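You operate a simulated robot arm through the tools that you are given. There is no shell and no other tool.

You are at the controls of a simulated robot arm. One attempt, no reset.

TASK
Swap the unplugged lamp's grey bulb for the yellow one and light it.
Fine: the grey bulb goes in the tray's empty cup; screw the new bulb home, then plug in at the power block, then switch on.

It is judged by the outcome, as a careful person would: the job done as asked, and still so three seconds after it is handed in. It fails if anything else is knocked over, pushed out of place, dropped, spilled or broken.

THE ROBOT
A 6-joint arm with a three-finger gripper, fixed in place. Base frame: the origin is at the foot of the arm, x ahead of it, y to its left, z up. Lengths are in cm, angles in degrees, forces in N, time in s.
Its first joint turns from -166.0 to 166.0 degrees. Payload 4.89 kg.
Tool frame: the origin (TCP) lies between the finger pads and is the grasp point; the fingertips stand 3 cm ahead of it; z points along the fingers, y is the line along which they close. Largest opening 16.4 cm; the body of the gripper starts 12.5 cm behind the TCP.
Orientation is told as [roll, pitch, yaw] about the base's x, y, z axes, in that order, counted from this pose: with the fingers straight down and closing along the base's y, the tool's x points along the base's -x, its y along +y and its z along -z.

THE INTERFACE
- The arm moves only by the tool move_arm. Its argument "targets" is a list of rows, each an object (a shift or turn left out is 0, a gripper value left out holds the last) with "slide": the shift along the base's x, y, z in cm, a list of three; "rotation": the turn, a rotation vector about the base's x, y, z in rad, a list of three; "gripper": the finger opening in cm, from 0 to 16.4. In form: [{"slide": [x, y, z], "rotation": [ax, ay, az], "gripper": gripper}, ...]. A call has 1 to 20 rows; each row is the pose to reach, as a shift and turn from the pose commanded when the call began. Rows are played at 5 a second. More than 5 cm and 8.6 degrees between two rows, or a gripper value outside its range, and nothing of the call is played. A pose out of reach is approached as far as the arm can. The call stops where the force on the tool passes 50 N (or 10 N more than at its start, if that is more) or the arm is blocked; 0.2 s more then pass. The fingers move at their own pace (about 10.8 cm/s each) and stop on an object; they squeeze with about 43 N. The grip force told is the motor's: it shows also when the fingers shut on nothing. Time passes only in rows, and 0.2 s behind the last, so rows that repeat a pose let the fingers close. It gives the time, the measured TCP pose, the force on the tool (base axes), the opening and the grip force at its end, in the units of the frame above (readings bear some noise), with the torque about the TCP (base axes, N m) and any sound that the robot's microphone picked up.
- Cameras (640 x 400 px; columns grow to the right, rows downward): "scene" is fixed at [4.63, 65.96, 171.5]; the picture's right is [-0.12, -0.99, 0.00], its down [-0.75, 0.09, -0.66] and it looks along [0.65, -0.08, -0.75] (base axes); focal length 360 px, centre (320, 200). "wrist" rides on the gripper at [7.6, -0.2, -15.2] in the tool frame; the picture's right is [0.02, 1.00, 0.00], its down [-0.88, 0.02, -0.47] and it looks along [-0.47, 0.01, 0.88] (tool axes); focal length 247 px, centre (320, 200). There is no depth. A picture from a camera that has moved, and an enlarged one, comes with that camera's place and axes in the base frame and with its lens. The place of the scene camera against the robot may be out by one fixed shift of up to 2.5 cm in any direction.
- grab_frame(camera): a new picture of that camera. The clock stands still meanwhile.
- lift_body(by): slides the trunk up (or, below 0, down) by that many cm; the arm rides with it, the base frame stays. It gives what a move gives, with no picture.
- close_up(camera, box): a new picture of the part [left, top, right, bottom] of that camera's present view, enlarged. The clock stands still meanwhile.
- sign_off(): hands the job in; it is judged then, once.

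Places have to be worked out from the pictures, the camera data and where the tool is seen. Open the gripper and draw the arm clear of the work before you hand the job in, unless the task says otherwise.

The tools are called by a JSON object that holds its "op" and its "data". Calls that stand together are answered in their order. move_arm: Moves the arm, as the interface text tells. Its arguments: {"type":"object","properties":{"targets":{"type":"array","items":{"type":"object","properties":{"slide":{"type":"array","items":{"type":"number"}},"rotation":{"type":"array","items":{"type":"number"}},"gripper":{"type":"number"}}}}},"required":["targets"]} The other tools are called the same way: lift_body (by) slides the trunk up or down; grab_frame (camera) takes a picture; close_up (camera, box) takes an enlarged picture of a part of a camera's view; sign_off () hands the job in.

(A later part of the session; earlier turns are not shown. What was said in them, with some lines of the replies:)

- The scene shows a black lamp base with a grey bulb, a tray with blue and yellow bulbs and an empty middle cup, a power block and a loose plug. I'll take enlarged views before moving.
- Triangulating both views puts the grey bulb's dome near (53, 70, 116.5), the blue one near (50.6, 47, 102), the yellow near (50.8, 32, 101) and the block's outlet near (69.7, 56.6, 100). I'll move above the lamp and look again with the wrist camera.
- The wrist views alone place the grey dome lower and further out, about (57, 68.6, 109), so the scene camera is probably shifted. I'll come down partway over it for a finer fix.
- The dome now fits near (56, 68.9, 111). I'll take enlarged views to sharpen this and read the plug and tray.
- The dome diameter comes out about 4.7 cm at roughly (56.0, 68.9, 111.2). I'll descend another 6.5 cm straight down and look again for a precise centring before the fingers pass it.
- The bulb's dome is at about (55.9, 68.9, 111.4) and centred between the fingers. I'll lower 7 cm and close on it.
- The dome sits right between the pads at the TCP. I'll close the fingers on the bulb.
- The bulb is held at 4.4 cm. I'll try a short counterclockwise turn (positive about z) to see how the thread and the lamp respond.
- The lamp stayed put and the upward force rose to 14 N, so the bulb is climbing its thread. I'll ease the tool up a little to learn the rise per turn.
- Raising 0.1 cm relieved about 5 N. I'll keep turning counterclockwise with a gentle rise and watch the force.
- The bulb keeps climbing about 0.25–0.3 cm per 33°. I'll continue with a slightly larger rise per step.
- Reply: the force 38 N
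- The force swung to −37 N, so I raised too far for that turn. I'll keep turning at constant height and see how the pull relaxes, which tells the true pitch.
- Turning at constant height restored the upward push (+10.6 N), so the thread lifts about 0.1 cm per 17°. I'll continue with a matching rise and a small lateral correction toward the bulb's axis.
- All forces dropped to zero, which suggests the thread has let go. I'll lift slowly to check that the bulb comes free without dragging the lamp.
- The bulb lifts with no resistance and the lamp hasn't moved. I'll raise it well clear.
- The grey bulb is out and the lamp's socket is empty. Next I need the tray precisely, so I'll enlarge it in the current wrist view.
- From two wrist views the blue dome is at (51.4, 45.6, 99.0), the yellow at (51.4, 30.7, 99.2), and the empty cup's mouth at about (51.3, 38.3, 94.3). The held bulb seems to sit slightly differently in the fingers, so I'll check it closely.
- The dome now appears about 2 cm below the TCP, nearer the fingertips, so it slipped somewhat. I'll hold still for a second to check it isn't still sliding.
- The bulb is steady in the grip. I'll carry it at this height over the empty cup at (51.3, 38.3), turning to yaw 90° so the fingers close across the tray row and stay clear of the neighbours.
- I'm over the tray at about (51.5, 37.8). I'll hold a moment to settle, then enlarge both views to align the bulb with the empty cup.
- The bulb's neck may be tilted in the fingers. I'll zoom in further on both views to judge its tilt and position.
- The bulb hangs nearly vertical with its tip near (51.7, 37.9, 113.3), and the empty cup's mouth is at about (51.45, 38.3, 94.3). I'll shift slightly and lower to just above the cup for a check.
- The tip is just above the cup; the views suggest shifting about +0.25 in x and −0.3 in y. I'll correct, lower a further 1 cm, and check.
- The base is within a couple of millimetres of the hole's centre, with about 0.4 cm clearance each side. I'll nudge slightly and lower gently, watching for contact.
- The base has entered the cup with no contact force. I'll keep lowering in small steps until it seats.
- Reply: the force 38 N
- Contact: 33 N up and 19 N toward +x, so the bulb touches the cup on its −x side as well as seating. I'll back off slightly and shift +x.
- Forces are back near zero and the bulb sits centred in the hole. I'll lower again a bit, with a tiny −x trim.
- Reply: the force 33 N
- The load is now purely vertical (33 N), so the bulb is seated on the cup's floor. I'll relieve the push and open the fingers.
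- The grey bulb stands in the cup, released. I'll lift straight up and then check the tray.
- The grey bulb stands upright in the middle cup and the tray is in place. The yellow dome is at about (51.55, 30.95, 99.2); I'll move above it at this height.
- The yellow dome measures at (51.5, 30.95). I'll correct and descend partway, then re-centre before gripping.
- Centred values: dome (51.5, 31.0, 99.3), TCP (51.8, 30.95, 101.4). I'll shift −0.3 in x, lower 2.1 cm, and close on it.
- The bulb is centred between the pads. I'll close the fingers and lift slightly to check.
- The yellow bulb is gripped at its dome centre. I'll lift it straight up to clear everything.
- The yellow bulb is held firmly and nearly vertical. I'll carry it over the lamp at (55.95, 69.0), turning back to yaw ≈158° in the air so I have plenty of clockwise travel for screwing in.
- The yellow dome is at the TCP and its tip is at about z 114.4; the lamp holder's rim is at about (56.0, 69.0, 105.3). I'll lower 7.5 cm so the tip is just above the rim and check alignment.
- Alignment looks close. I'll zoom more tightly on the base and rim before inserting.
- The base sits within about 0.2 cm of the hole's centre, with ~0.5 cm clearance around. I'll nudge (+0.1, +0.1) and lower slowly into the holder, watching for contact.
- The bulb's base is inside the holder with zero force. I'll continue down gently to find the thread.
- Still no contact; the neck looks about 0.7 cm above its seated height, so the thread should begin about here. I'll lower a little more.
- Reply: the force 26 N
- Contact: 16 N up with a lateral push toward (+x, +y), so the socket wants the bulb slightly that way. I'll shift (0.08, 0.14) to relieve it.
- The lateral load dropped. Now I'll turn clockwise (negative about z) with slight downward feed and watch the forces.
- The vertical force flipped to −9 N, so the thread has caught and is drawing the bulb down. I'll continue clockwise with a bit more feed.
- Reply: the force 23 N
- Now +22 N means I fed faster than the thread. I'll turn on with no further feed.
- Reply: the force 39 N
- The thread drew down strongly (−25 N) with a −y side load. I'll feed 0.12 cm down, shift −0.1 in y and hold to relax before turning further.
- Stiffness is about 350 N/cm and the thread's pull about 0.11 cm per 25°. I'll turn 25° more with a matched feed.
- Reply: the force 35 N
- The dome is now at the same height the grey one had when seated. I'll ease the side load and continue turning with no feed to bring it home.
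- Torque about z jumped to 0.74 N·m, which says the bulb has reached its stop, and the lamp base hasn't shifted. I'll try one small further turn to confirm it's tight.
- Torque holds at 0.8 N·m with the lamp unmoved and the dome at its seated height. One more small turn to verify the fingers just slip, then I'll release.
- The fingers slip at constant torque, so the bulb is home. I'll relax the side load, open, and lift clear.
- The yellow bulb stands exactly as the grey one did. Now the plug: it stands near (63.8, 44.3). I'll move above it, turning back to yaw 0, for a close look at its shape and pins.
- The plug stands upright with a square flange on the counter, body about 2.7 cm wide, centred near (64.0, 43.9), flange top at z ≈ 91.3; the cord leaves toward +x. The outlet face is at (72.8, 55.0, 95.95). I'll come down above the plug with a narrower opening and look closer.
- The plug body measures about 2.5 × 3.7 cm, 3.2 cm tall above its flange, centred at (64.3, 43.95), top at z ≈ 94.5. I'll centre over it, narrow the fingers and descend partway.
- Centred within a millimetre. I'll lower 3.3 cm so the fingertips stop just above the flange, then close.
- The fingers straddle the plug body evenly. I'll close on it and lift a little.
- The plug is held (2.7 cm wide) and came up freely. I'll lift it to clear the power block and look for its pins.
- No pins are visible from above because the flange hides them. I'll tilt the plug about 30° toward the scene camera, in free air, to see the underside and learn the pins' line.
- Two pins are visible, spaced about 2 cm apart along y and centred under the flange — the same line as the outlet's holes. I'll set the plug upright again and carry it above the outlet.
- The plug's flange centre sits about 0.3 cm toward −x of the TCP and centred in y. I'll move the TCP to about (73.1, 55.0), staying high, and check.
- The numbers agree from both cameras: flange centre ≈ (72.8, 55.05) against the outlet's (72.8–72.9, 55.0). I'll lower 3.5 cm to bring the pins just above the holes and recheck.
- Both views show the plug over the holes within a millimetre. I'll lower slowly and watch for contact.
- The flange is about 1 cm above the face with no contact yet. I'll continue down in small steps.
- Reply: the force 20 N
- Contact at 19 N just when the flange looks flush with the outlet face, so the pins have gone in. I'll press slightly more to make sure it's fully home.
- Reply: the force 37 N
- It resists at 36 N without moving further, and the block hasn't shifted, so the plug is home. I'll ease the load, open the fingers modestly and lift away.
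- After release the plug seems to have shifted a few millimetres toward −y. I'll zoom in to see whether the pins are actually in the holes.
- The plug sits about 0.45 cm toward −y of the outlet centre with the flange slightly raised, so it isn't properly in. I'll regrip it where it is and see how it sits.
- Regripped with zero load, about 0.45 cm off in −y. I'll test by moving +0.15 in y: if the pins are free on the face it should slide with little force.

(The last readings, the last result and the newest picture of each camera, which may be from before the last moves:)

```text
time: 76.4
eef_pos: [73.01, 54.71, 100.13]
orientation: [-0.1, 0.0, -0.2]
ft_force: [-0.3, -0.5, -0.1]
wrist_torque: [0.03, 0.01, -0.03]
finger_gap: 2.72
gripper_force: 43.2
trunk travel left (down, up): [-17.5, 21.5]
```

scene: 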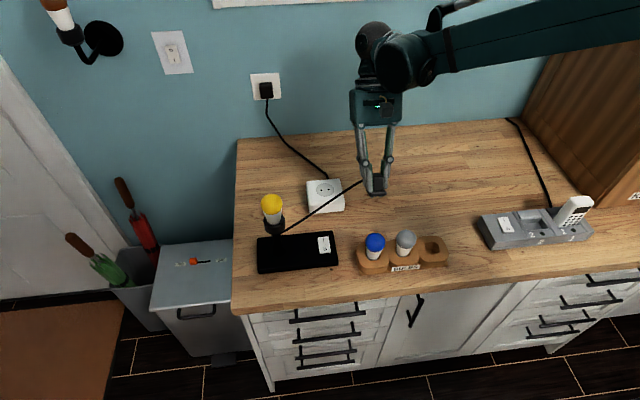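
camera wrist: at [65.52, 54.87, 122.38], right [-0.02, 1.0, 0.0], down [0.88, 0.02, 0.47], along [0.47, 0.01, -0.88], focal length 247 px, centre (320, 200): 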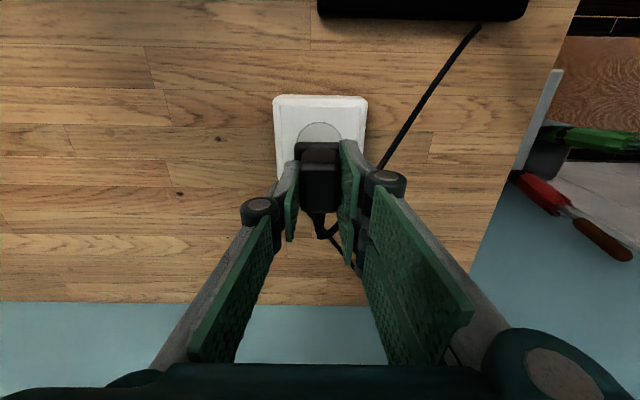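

It slides freely, so the visible pins don't bind; the plug simply wasn't aligned closely enough to seat. Comparing flange and disc edges in both views, it needs about +0.13 in x and +0.31 in y from here. I'll lift 0.3 cm, shift, and check.

{"op": "move_arm", "data": {"targets": [{"slide": [0, 0, 0.3]}, {"slide": [0.13, 0.31, 0.3]}, {"slide": [0.13, 0.31, 0.3]}, {"slide": [0.13, 0.31, 0.3]}]}}

{"op": "close_up", "data": {"camera": "scene", "box": [310, 165, 345, 205]}}

{"op": "close_up", "data": {"camera": "wrist", "box": [280, 110, 370, 200]}}

```text
time: 77.4
eef_pos: [73.23, 55.0, 100.09]
orientation: [0.0, 0.0, -0.2]
ft_force: [0.0, 0.7, -0.4]
wrist_torque: [0.01, 0.03, 0.01]
finger_gap: 2.72
gripper_force: 43.2
trunk travel left (down, up): [-17.5, 21.5]
```

```text
10.00 times, centred on (328, 185) of scene
camera zoom: at [4.63, 65.96, 171.5], right [-0.12, -0.99, 0.0], down [-0.75, 0.09, -0.66], along [0.65, -0.08, -0.75], focal length 3601 px, centre (245, 350)
```

zoom: 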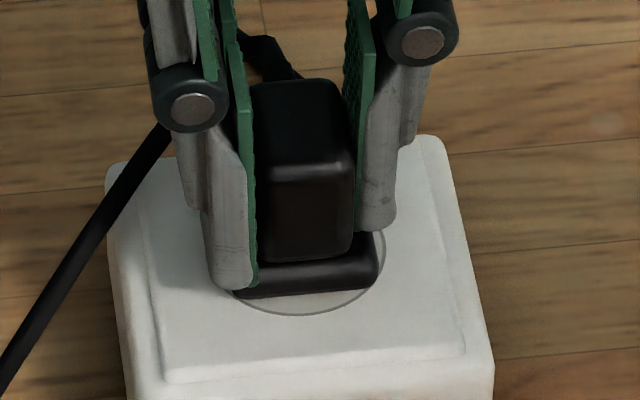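

```text
4.44 times, centred on (325, 155) of wrist
camera zoom: at [65.69, 54.84, 115.54], right [-0.02, 1.0, 0.0], down [0.88, 0.02, 0.47], along [0.47, 0.01, -0.88], focal length 1098 px, centre (298, 400)
```

zoom: 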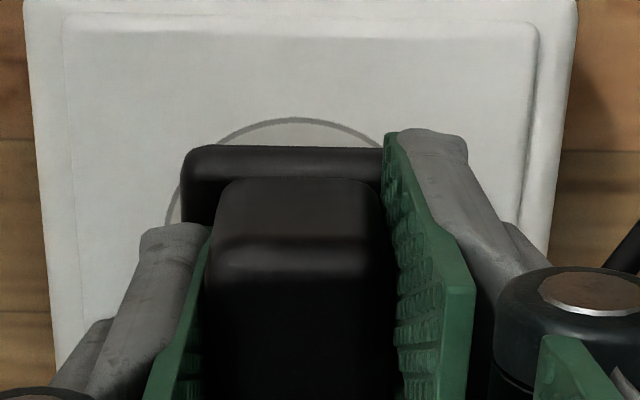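

Now flange and disc are centred on each other in both views to within a few tenths of a millimetre. I'll press straight down.

{"op": "move_arm", "data": {"targets": [{"slide": [0, 0.02, -0.15]}, {"slide": [0, 0.02, -0.3]}, {"slide": [0, 0.02, -0.38]}, {"slide": [0, 0.02, -0.38]}]}}

{"op": "close_up", "data": {"camera": "scene", "box": [310, 165, 345, 205]}}

{"op": "close_up", "data": {"camera": "wrist", "box": [280, 110, 370, 200]}}

```text
time: 78.4
eef_pos: [73.27, 55.01, 99.93]
orientation: [0.0, -0.1, -0.1]
ft_force: [17.4, 12.5, 32.6]
wrist_torque: [0.35, -0.53, -0.06]
finger_gap: 2.73
gripper_force: 42.9
trunk travel left (down, up): [-17.5, 21.5]
heard: snap
```

```text
10.00 times, centred on (328, 185) of scene
camera zoom: at [4.63, 65.96, 171.5], right [-0.12, -0.99, 0.0], down [-0.75, 0.09, -0.66], along [0.65, -0.08, -0.75], focal length 3601 px, centre (245, 350)
```

zoom: 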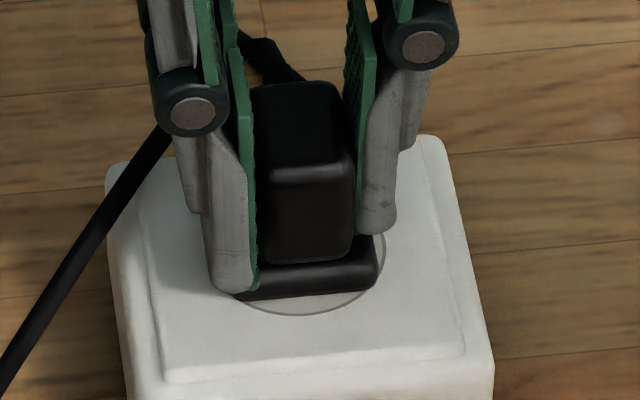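

```text
4.44 times, centred on (325, 155) of wrist
camera zoom: at [65.75, 54.79, 115.3], right [-0.02, 1.0, 0.0], down [0.88, 0.02, 0.47], along [0.47, 0.01, -0.88], focal length 1098 px, centre (298, 400)
```

zoom: 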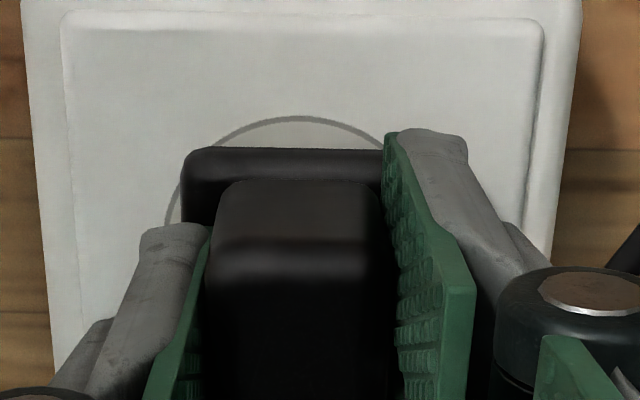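

The microphone heard a snap: the plug has seated and is now held. I'll relax the loads and open the fingers.

{"op": "move_arm", "data": {"targets": [{"slide": [0.04, 0.03, 0.09]}, {"slide": [0.04, 0.03, 0.09], "gripper": 3.4}, {"slide": [0.04, 0.03, 0.09], "gripper": 4.6}, {"slide": [0.04, 0.03, 0.09], "gripper": 4.6}, {"slide": [0.04, 0.03, 0.09], "gripper": 4.6}]}}

{"op": "close_up", "data": {"camera": "scene", "box": [310, 165, 345, 205]}}

{"op": "close_up", "data": {"camera": "wrist", "box": [270, 100, 390, 230]}}

```text
time: 79.6
eef_pos: [73.35, 54.99, 99.98]
orientation: [0.0, 0.0, -0.1]
ft_force: [-0.1, -0.7, 0.1]
wrist_torque: [0.02, 0.0, -0.01]
finger_gap: 4.6
gripper_force: 0.0
trunk travel left (down, up): [-17.5, 21.5]
```

```text
10.00 times, centred on (328, 185) of scene
camera zoom: at [4.63, 65.96, 171.5], right [-0.12, -0.99, 0.0], down [-0.75, 0.09, -0.66], along [0.65, -0.08, -0.75], focal length 3601 px, centre (245, 350)
```

zoom: 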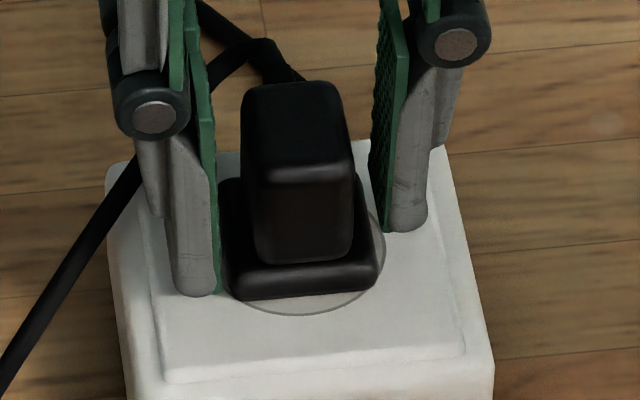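

```text
3.08 times, centred on (330, 165) of wrist
camera zoom: at [65.78, 54.88, 115.33], right [-0.02, 1.0, 0.0], down [0.88, 0.02, 0.47], along [0.47, 0.01, -0.88], focal length 760 px, centre (289, 308)
```

zoom: 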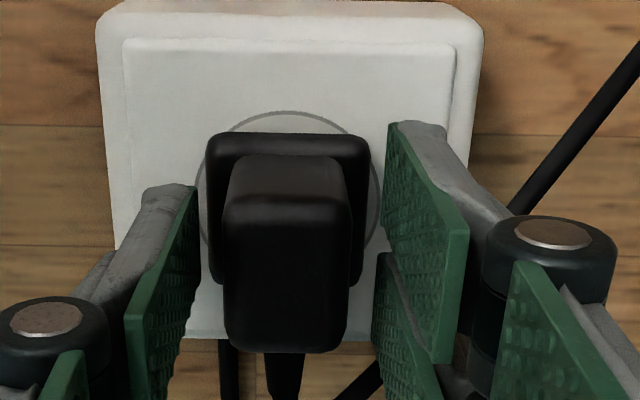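

The plug stays put, centred on the outlet. I'll lift straight up clear of it, then take a look at the lamp's rocker switch.

{"op": "move_arm", "data": {"targets": [{"slide": [0, 0, 2.5]}, {"slide": [0, 0, 6]}, {"slide": [0, 0, 10]}, {"slide": [0, 0, 14]}, {"slide": [0, 0, 17]}, {"slide": [0, 0, 17]}]}}

{"op": "grab_frame", "data": {"camera": "scene"}}

{"op": "close_up", "data": {"camera": "scene", "box": [250, 170, 370, 280]}}

```text
time: 81.0
eef_pos: [73.56, 55.33, 117.01]
orientation: [0.0, 0.0, -0.2]
ft_force: [-0.5, 0.7, 0.4]
wrist_torque: [0.05, -0.04, 0.02]
finger_gap: 4.58
gripper_force: 0.1
trunk travel left (down, up): [-17.5, 21.5]
```

```text
taken
```

scene: 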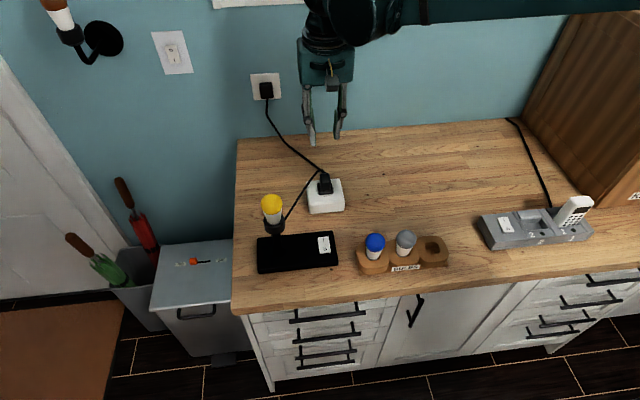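

```text
3.64 times, centred on (310, 225) of scene
camera zoom: at [4.63, 65.96, 171.5], right [-0.12, -0.99, 0.0], down [-0.75, 0.09, -0.66], along [0.65, -0.08, -0.75], focal length 1310 px, centre (356, 109)
```

zoom: 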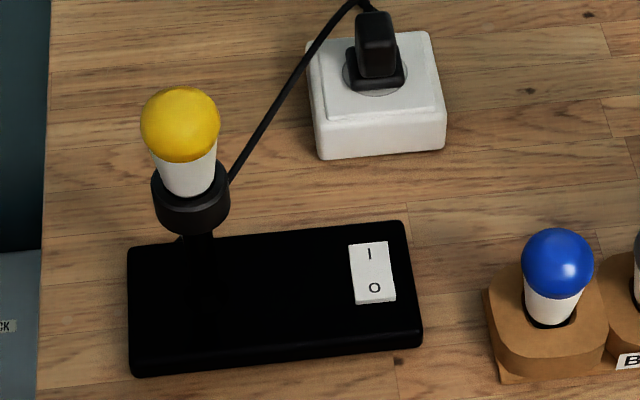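

The lamp, block and tray are all where they were. I'll zoom on the rocker to see which side is raised.

{"op": "close_up", "data": {"camera": "scene", "box": [308, 225, 340, 262]}}

{"op": "grab_frame", "data": {"camera": "wrist"}}

```text
10.81 times, centred on (324, 244) of scene
camera zoom: at [4.63, 65.96, 171.5], right [-0.12, -0.99, 0.0], down [-0.75, 0.09, -0.66], along [0.65, -0.08, -0.75], focal length 3893 px, centre (277, -270)
```

zoom: 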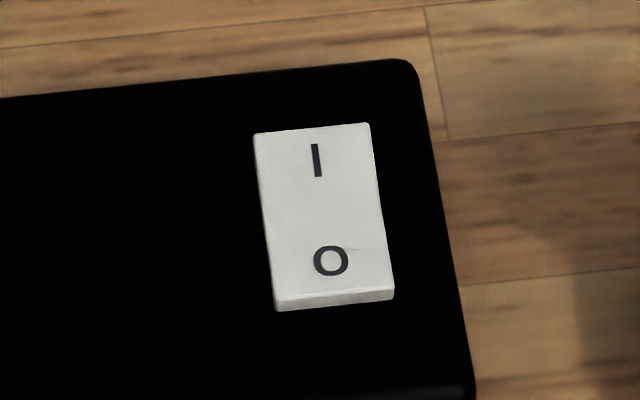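

```text
taken
camera wrist: at [65.87, 55.15, 132.38], right [-0.02, 1.0, 0.0], down [0.88, 0.02, 0.47], along [0.47, 0.01, -0.88], focal length 247 px, centre (320, 200)
```

wrist: 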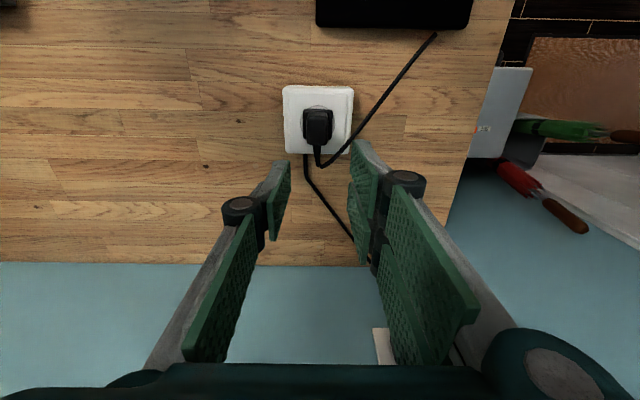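

The rocker's I end (far side) appears raised, so it's off; the I end is near (57.2, 57.45, 94.5). I'll use the single finger: turn to yaw 90°, open to 7.4 cm so the paired fingers stay in front of the lamp base, and position the single finger above the I end.

{"op": "move_arm", "data": {"targets": [{"slide": [-1.7, 0.2, 0], "rotation": [0, 0, 0.131], "gripper": 7.4}, {"slide": [-3.4, 0.4, 0], "rotation": [0, 0, 0.262]}, {"slide": [-5.1, 0.6, 0], "rotation": [0, 0, 0.393]}, {"slide": [-6.8, 0.8, 0], "rotation": [0, 0, 0.524]}, {"slide": [-8.5, 1.0, 0], "rotation": [0, 0, 0.655]}, {"slide": [-10.2, 1.2, 0], "rotation": [0, 0, 0.786]}, {"slide": [-11.9, 1.4, 0], "rotation": [0, 0, 0.917]}, {"slide": [-13.6, 1.6, 0], "rotation": [0, 0, 1.048]}, {"slide": [-15.3, 1.8, 0], "rotation": [0, 0, 1.179]}, {"slide": [-17.0, 2.0, 0], "rotation": [0, 0, 1.31]}, {"slide": [-18.7, 2.2, 0], "rotation": [0, 0, 1.441]}, {"slide": [-20.5, 2.35, 0], "rotation": [0, 0, 1.572]}, {"slide": [-20.5, 2.35, 0], "rotation": [0, 0, 1.572]}]}}

{"op": "grab_frame", "data": {"camera": "wrist"}}

{"op": "grab_frame", "data": {"camera": "scene"}}

```text
time: 83.8
eef_pos: [52.8, 57.43, 116.98]
orientation: [0.0, -0.1, 90.0]
ft_force: [0.0, -0.5, 0.0]
wrist_torque: [-0.02, -0.03, -0.01]
finger_gap: 7.39
gripper_force: 0.1
trunk travel left (down, up): [-17.5, 21.5]
```

```text
taken
camera wrist: at [53.0, 49.74, 132.28], right [-1.0, -0.02, 0.0], down [-0.02, 0.88, 0.47], along [-0.01, 0.47, -0.88], focal length 247 px, centre (320, 200)
```

wrist: 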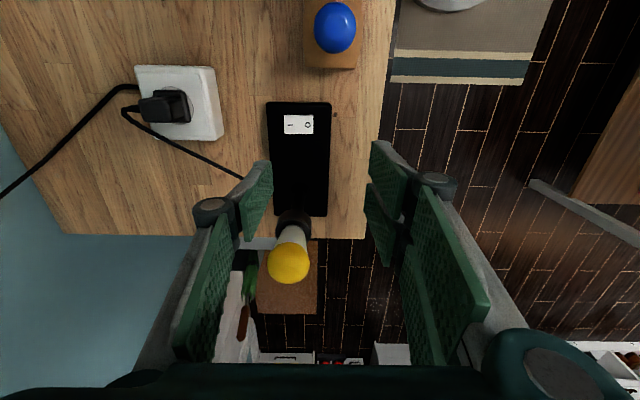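

```text
taken
```

scene: 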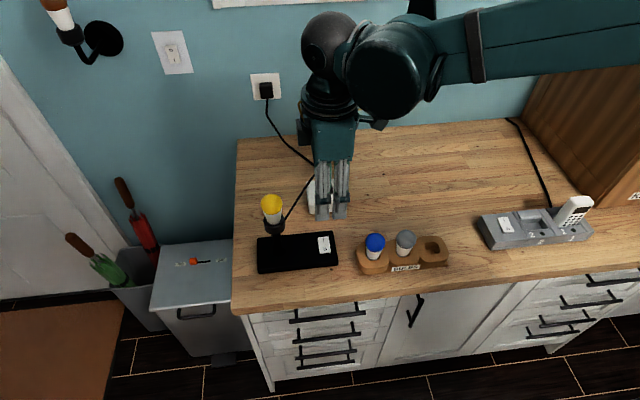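

{"op": "move_arm", "data": {"targets": [{"slide": [0, 0, -4]}, {"slide": [0, 0, -8]}, {"slide": [0, 0, -12]}, {"slide": [0, 0, -14.5]}, {"slide": [0, 0, -14.5]}]}}

{"op": "grab_frame", "data": {"camera": "wrist"}}

{"op": "close_up", "data": {"camera": "wrist", "box": [220, 80, 380, 220]}}

{"op": "close_up", "data": {"camera": "scene", "box": [270, 180, 370, 270]}}

```text
time: 85.0
eef_pos: [52.54, 57.51, 102.4]
orientation: [0.0, 0.0, 90.1]
ft_force: [-0.5, 0.6, -0.1]
wrist_torque: [-0.05, 0.03, 0.03]
finger_gap: 7.39
gripper_force: 0.0
trunk travel left (down, up): [-17.5, 21.5]
```

```text
taken
camera wrist: at [52.8, 49.82, 117.81], right [-1.0, -0.02, 0.0], down [-0.02, 0.88, 0.47], along [-0.01, 0.47, -0.88], focal length 247 px, centre (320, 200)
```

wrist: 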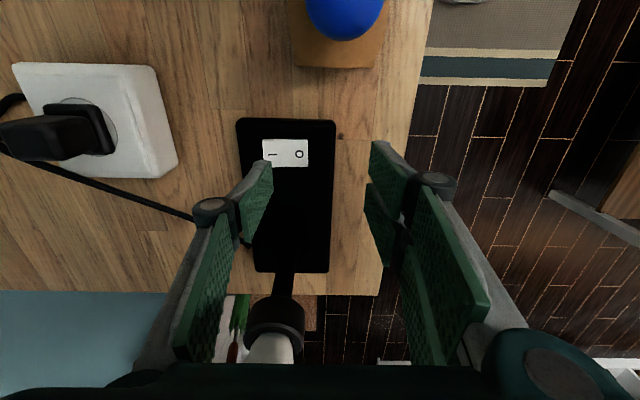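

```text
2.86 times, centred on (300, 150) of wrist
camera zoom: at [52.8, 49.82, 117.81], right [-1.0, -0.02, 0.0], down [-0.02, 0.88, 0.47], along [-0.01, 0.47, -0.88], focal length 706 px, centre (377, 343)
```

zoom: 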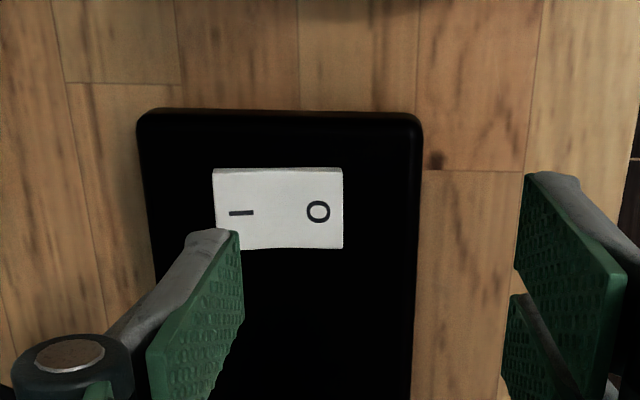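

```text
4.44 times, centred on (320, 225) of scene
camera zoom: at [4.63, 65.96, 171.5], right [-0.12, -0.99, 0.0], down [-0.75, 0.09, -0.66], along [0.65, -0.08, -0.75], focal length 1601 px, centre (320, 89)
```

zoom: 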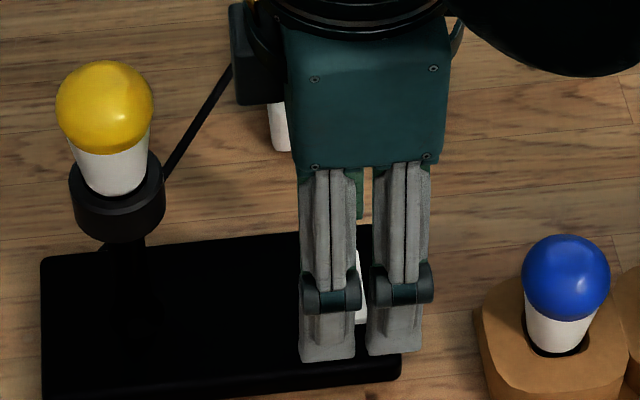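

The I end of the rocker is at about (57.3, 57.3), and the single finger's tip is centred near x 56.8. I'll shift +0.6 in x, −0.2 in y and lower to just above the rocker.

{"op": "move_arm", "data": {"targets": [{"slide": [0.6, -0.2, 0]}, {"slide": [0.6, -0.2, -2]}, {"slide": [0.6, -0.2, -3.7]}, {"slide": [0.6, -0.2, -3.7]}]}}

{"op": "close_up", "data": {"camera": "wrist", "box": [220, 100, 380, 240]}}

{"op": "close_up", "data": {"camera": "scene", "box": [270, 190, 370, 270]}}

```text
time: 86.0
eef_pos: [53.1, 57.24, 98.76]
orientation: [-0.1, 0.0, 90.0]
ft_force: [0.0, 0.5, 0.1]
wrist_torque: [-0.06, 0.02, 0.02]
finger_gap: 7.39
gripper_force: 0.1
trunk travel left (down, up): [-17.5, 21.5]
```

```text
2.86 times, centred on (300, 170) of wrist
camera zoom: at [53.46, 49.54, 114.07], right [-1.0, -0.02, 0.0], down [-0.02, 0.88, 0.47], along [-0.01, 0.47, -0.88], focal length 706 px, centre (377, 286)
```

zoom: 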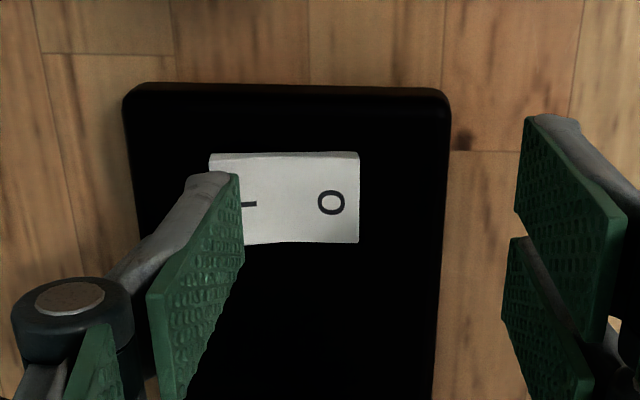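

```text
5.00 times, centred on (320, 230) of scene
camera zoom: at [4.63, 65.96, 171.5], right [-0.12, -0.99, 0.0], down [-0.75, 0.09, -0.66], along [0.65, -0.08, -0.75], focal length 1801 px, centre (320, 50)
```

zoom: 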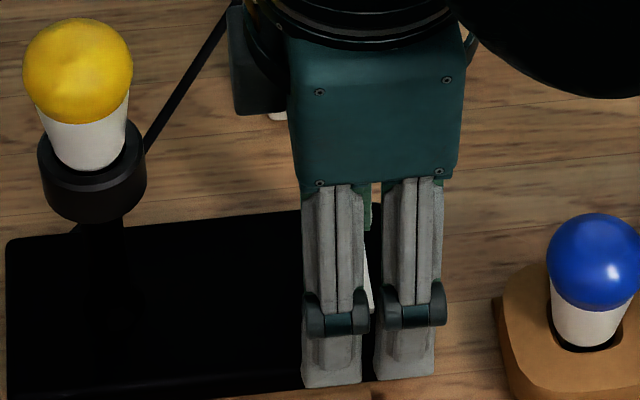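

The finger is over the I end. I'll lower slowly to press it.

{"op": "move_arm", "data": {"targets": [{"slide": [0, 0, -0.3]}, {"slide": [0, 0, -0.6]}, {"slide": [0, 0, -0.9]}, {"slide": [0, 0, -0.9]}]}}

```text
time: 87.0
eef_pos: [53.32, 57.24, 97.8]
orientation: [0.0, 0.0, 90.0]
ft_force: [-0.1, -0.1, -0.3]
wrist_torque: [0.01, -0.01, 0.04]
finger_gap: 7.41
gripper_force: 0.1
trunk travel left (down, up): [-17.5, 21.5]
```

{"op": "move_arm", "data": {"targets": [{"slide": [0, 0, -0.2]}, {"slide": [0, 0, -0.4]}, {"slide": [0, 0, -0.4]}]}}

{"op": "close_up", "data": {"camera": "wrist", "box": [220, 100, 380, 240]}}

```text
time: 87.8
eef_pos: [53.45, 57.14, 97.39]
orientation: [0.0, 0.0, 90.0]
ft_force: [-0.2, -0.5, 0.6]
wrist_torque: [0.01, 0.01, -0.03]
finger_gap: 7.41
gripper_force: 0.0
trunk travel left (down, up): [-17.5, 21.5]
```

```text
2.86 times, centred on (300, 170) of wrist
camera zoom: at [53.56, 49.52, 112.82], right [-1.0, -0.02, 0.0], down [-0.02, 0.88, 0.47], along [-0.01, 0.47, -0.88], focal length 706 px, centre (377, 286)
```

zoom: 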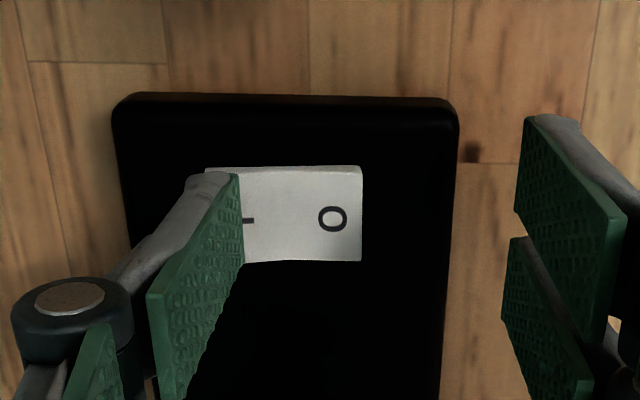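

{"op": "move_arm", "data": {"targets": [{"slide": [0, 0, -0.2]}, {"slide": [0, 0, -0.4]}, {"slide": [0, 0, -0.4]}]}}

```text
time: 88.6
eef_pos: [53.39, 57.24, 97.09]
orientation: [0.1, -0.1, 90.0]
ft_force: [0.2, 0.4, 1.4]
wrist_torque: [-0.01, -0.03, 0.02]
finger_gap: 7.41
gripper_force: 0.5
trunk travel left (down, up): [-17.5, 21.5]
```

A light 1.4 N touch. I'll keep pressing down in small steps.

{"op": "move_arm", "data": {"targets": [{"slide": [0, 0, -0.15]}, {"slide": [0, 0, -0.3]}, {"slide": [0, 0, -0.3]}]}}

{"op": "close_up", "data": {"camera": "wrist", "box": [220, 100, 380, 240]}}

{"op": "grab_frame", "data": {"camera": "scene"}}

```text
time: 89.4
eef_pos: [53.44, 57.16, 96.68]
orientation: [-0.1, 0.1, 90.0]
ft_force: [1.3, 0.3, 7.9]
wrist_torque: [0.03, -0.32, -0.02]
finger_gap: 7.5
gripper_force: 1.0
trunk travel left (down, up): [-17.5, 21.5]
```

```text
2.86 times, centred on (300, 170) of wrist
camera zoom: at [53.55, 49.54, 112.17], right [-1.0, -0.02, 0.0], down [-0.02, 0.88, 0.47], along [-0.01, 0.47, -0.88], focal length 706 px, centre (377, 286)
```

zoom: 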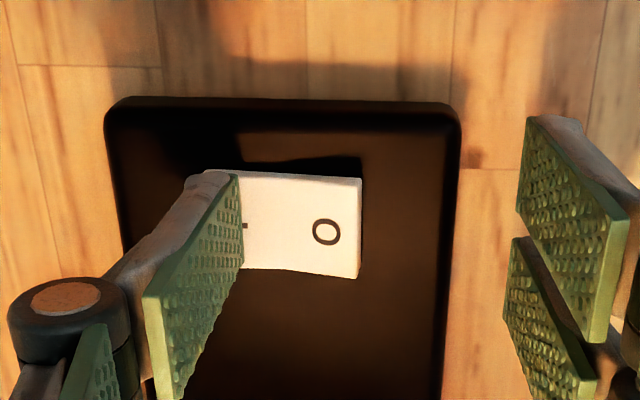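

```text
taken
```

scene: 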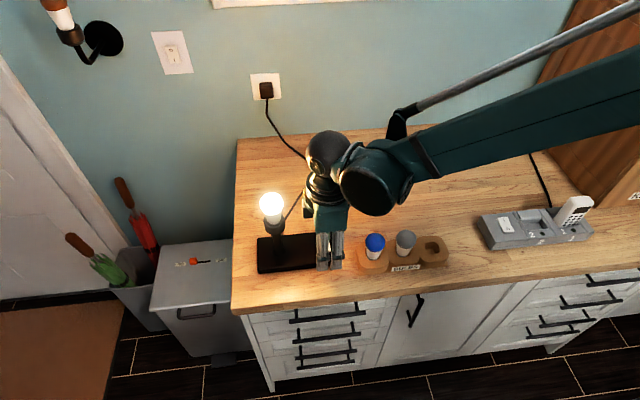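

The lamp is lit. I'll press a touch more so the rocker latches, then lift straight off and check that it stays on.

{"op": "move_arm", "data": {"targets": [{"slide": [0, 0, -0.1]}, {"slide": [0, 0, -0.1]}, {"slide": [0, 0, 0.5]}, {"slide": [0, 0, 2]}, {"slide": [0, 0, 5]}, {"slide": [0, 0, 9]}, {"slide": [0, 0, 13]}, {"slide": [0, 0, 17]}, {"slide": [0, 0, 20]}, {"slide": [0, 0, 20]}]}}

{"op": "grab_frame", "data": {"camera": "scene"}}

{"op": "grab_frame", "data": {"camera": "wrist"}}

```text
time: 91.6
eef_pos: [53.44, 57.23, 116.57]
orientation: [0.0, 0.1, 90.0]
ft_force: [0.1, -0.8, 0.3]
wrist_torque: [0.0, 0.0, -0.01]
finger_gap: 7.38
gripper_force: 0.0
trunk travel left (down, up): [-17.5, 21.5]
```

```text
taken
```

scene: 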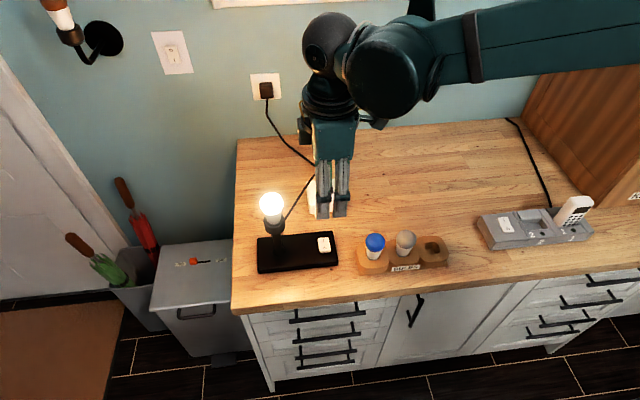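

```text
taken
camera wrist: at [53.63, 49.55, 131.91], right [-1.0, -0.02, 0.0], down [-0.02, 0.88, 0.47], along [-0.01, 0.47, -0.88], focal length 247 px, centre (320, 200)
```

wrist: 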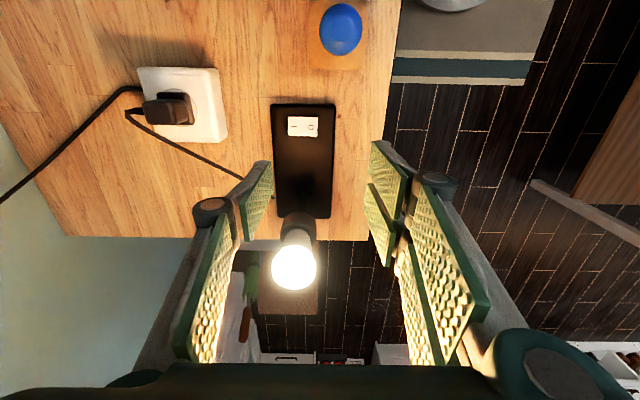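

The lamp stays lit with the finger off the switch. I'll raise the arm well clear, open the gripper, and do a final check.

{"op": "move_arm", "data": {"targets": [{"slide": [0, 0, 4], "gripper": 10}, {"slide": [0, 0, 8], "gripper": 14}, {"slide": [-2, 0, 12], "gripper": 16}, {"slide": [-5, 0, 16], "gripper": 16}, {"slide": [-8, 0, 20], "gripper": 16}, {"slide": [-10, 0, 22], "gripper": 16}, {"slide": [-10, 0, 22], "gripper": 16}, {"slide": [-10, 0, 22], "gripper": 16}]}}

{"op": "grab_frame", "data": {"camera": "scene"}}

{"op": "close_up", "data": {"camera": "scene", "box": [230, 160, 460, 290]}}

{"op": "grab_frame", "data": {"camera": "wrist"}}

```text
time: 93.4
eef_pos: [43.55, 57.28, 138.57]
orientation: [0.1, 0.0, 89.9]
ft_force: [-0.3, -0.2, 0.6]
wrist_torque: [0.03, -0.04, 0.02]
finger_gap: 16.02
gripper_force: 0.2
trunk travel left (down, up): [-17.5, 21.5]
```

```text
taken
```

scene: 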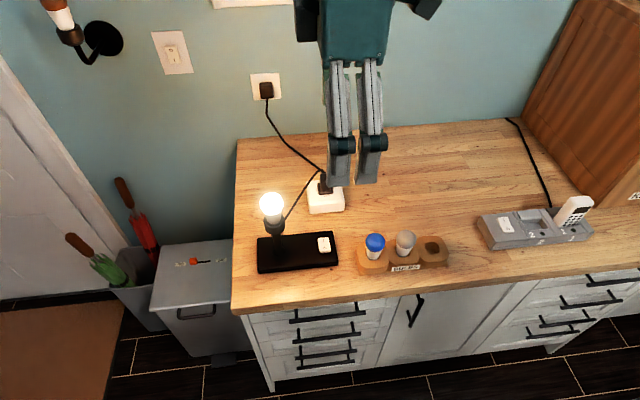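

```text
2.78 times, centred on (345, 225) of scene
camera zoom: at [4.63, 65.96, 171.5], right [-0.12, -0.99, 0.0], down [-0.75, 0.09, -0.66], along [0.65, -0.08, -0.75], focal length 1002 px, centre (250, 130)
```

zoom: 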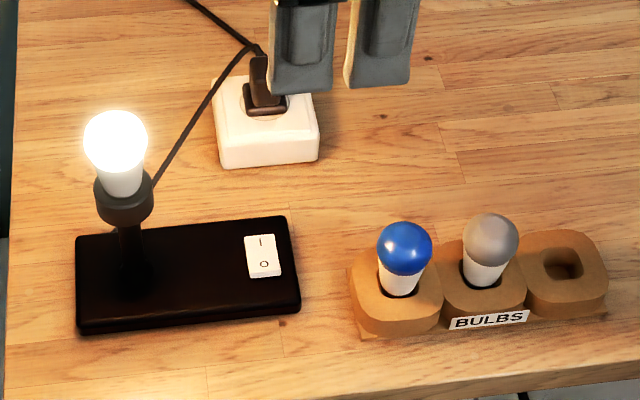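

```text
taken
camera wrist: at [43.84, 49.66, 153.98], right [-1.0, -0.02, 0.0], down [-0.02, 0.88, 0.47], along [-0.01, 0.47, -0.88], focal length 247 px, centre (320, 200)
```

wrist: 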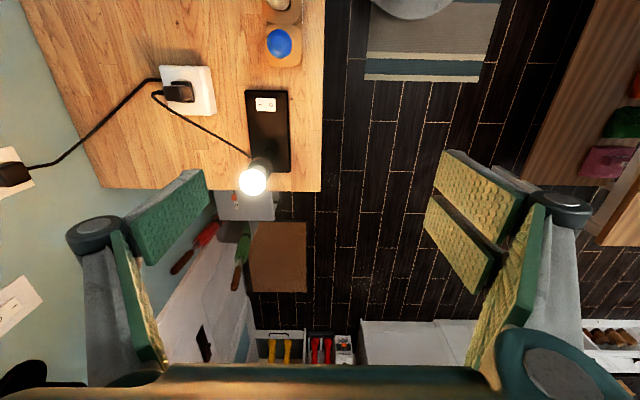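

The yellow bulb is lit in the lamp, the plug is seated, the grey bulb stands in the tray's formerly empty middle cup, and nothing else has moved. The arm is clear with the gripper open, so I'm handing in.

{"op": "sign_off", "data": {}}

```text
The job is handed in.
```

The lamp is lit with the yellow bulb, and I've handed the job in. The result of the judging hasn't come back.

- **Grey bulb:** unscrewed and standing in the tray's middle cup, the one that was empty.
- **Yellow bulb:** screwed into the lamp until it hit its stop.
- **Plug:** in the power block. On the first try it didn't seat and slid about 0.5 cm when I let go, so I picked it up again, lined it up and pressed until it snapped in.
- **Switch:** pressed to I. The lamp stayed lit after the finger lifted off.

In the last pictures the lamp base, power block, tray and blue bulb were where they started. The arm is raised clear with the gripper open.
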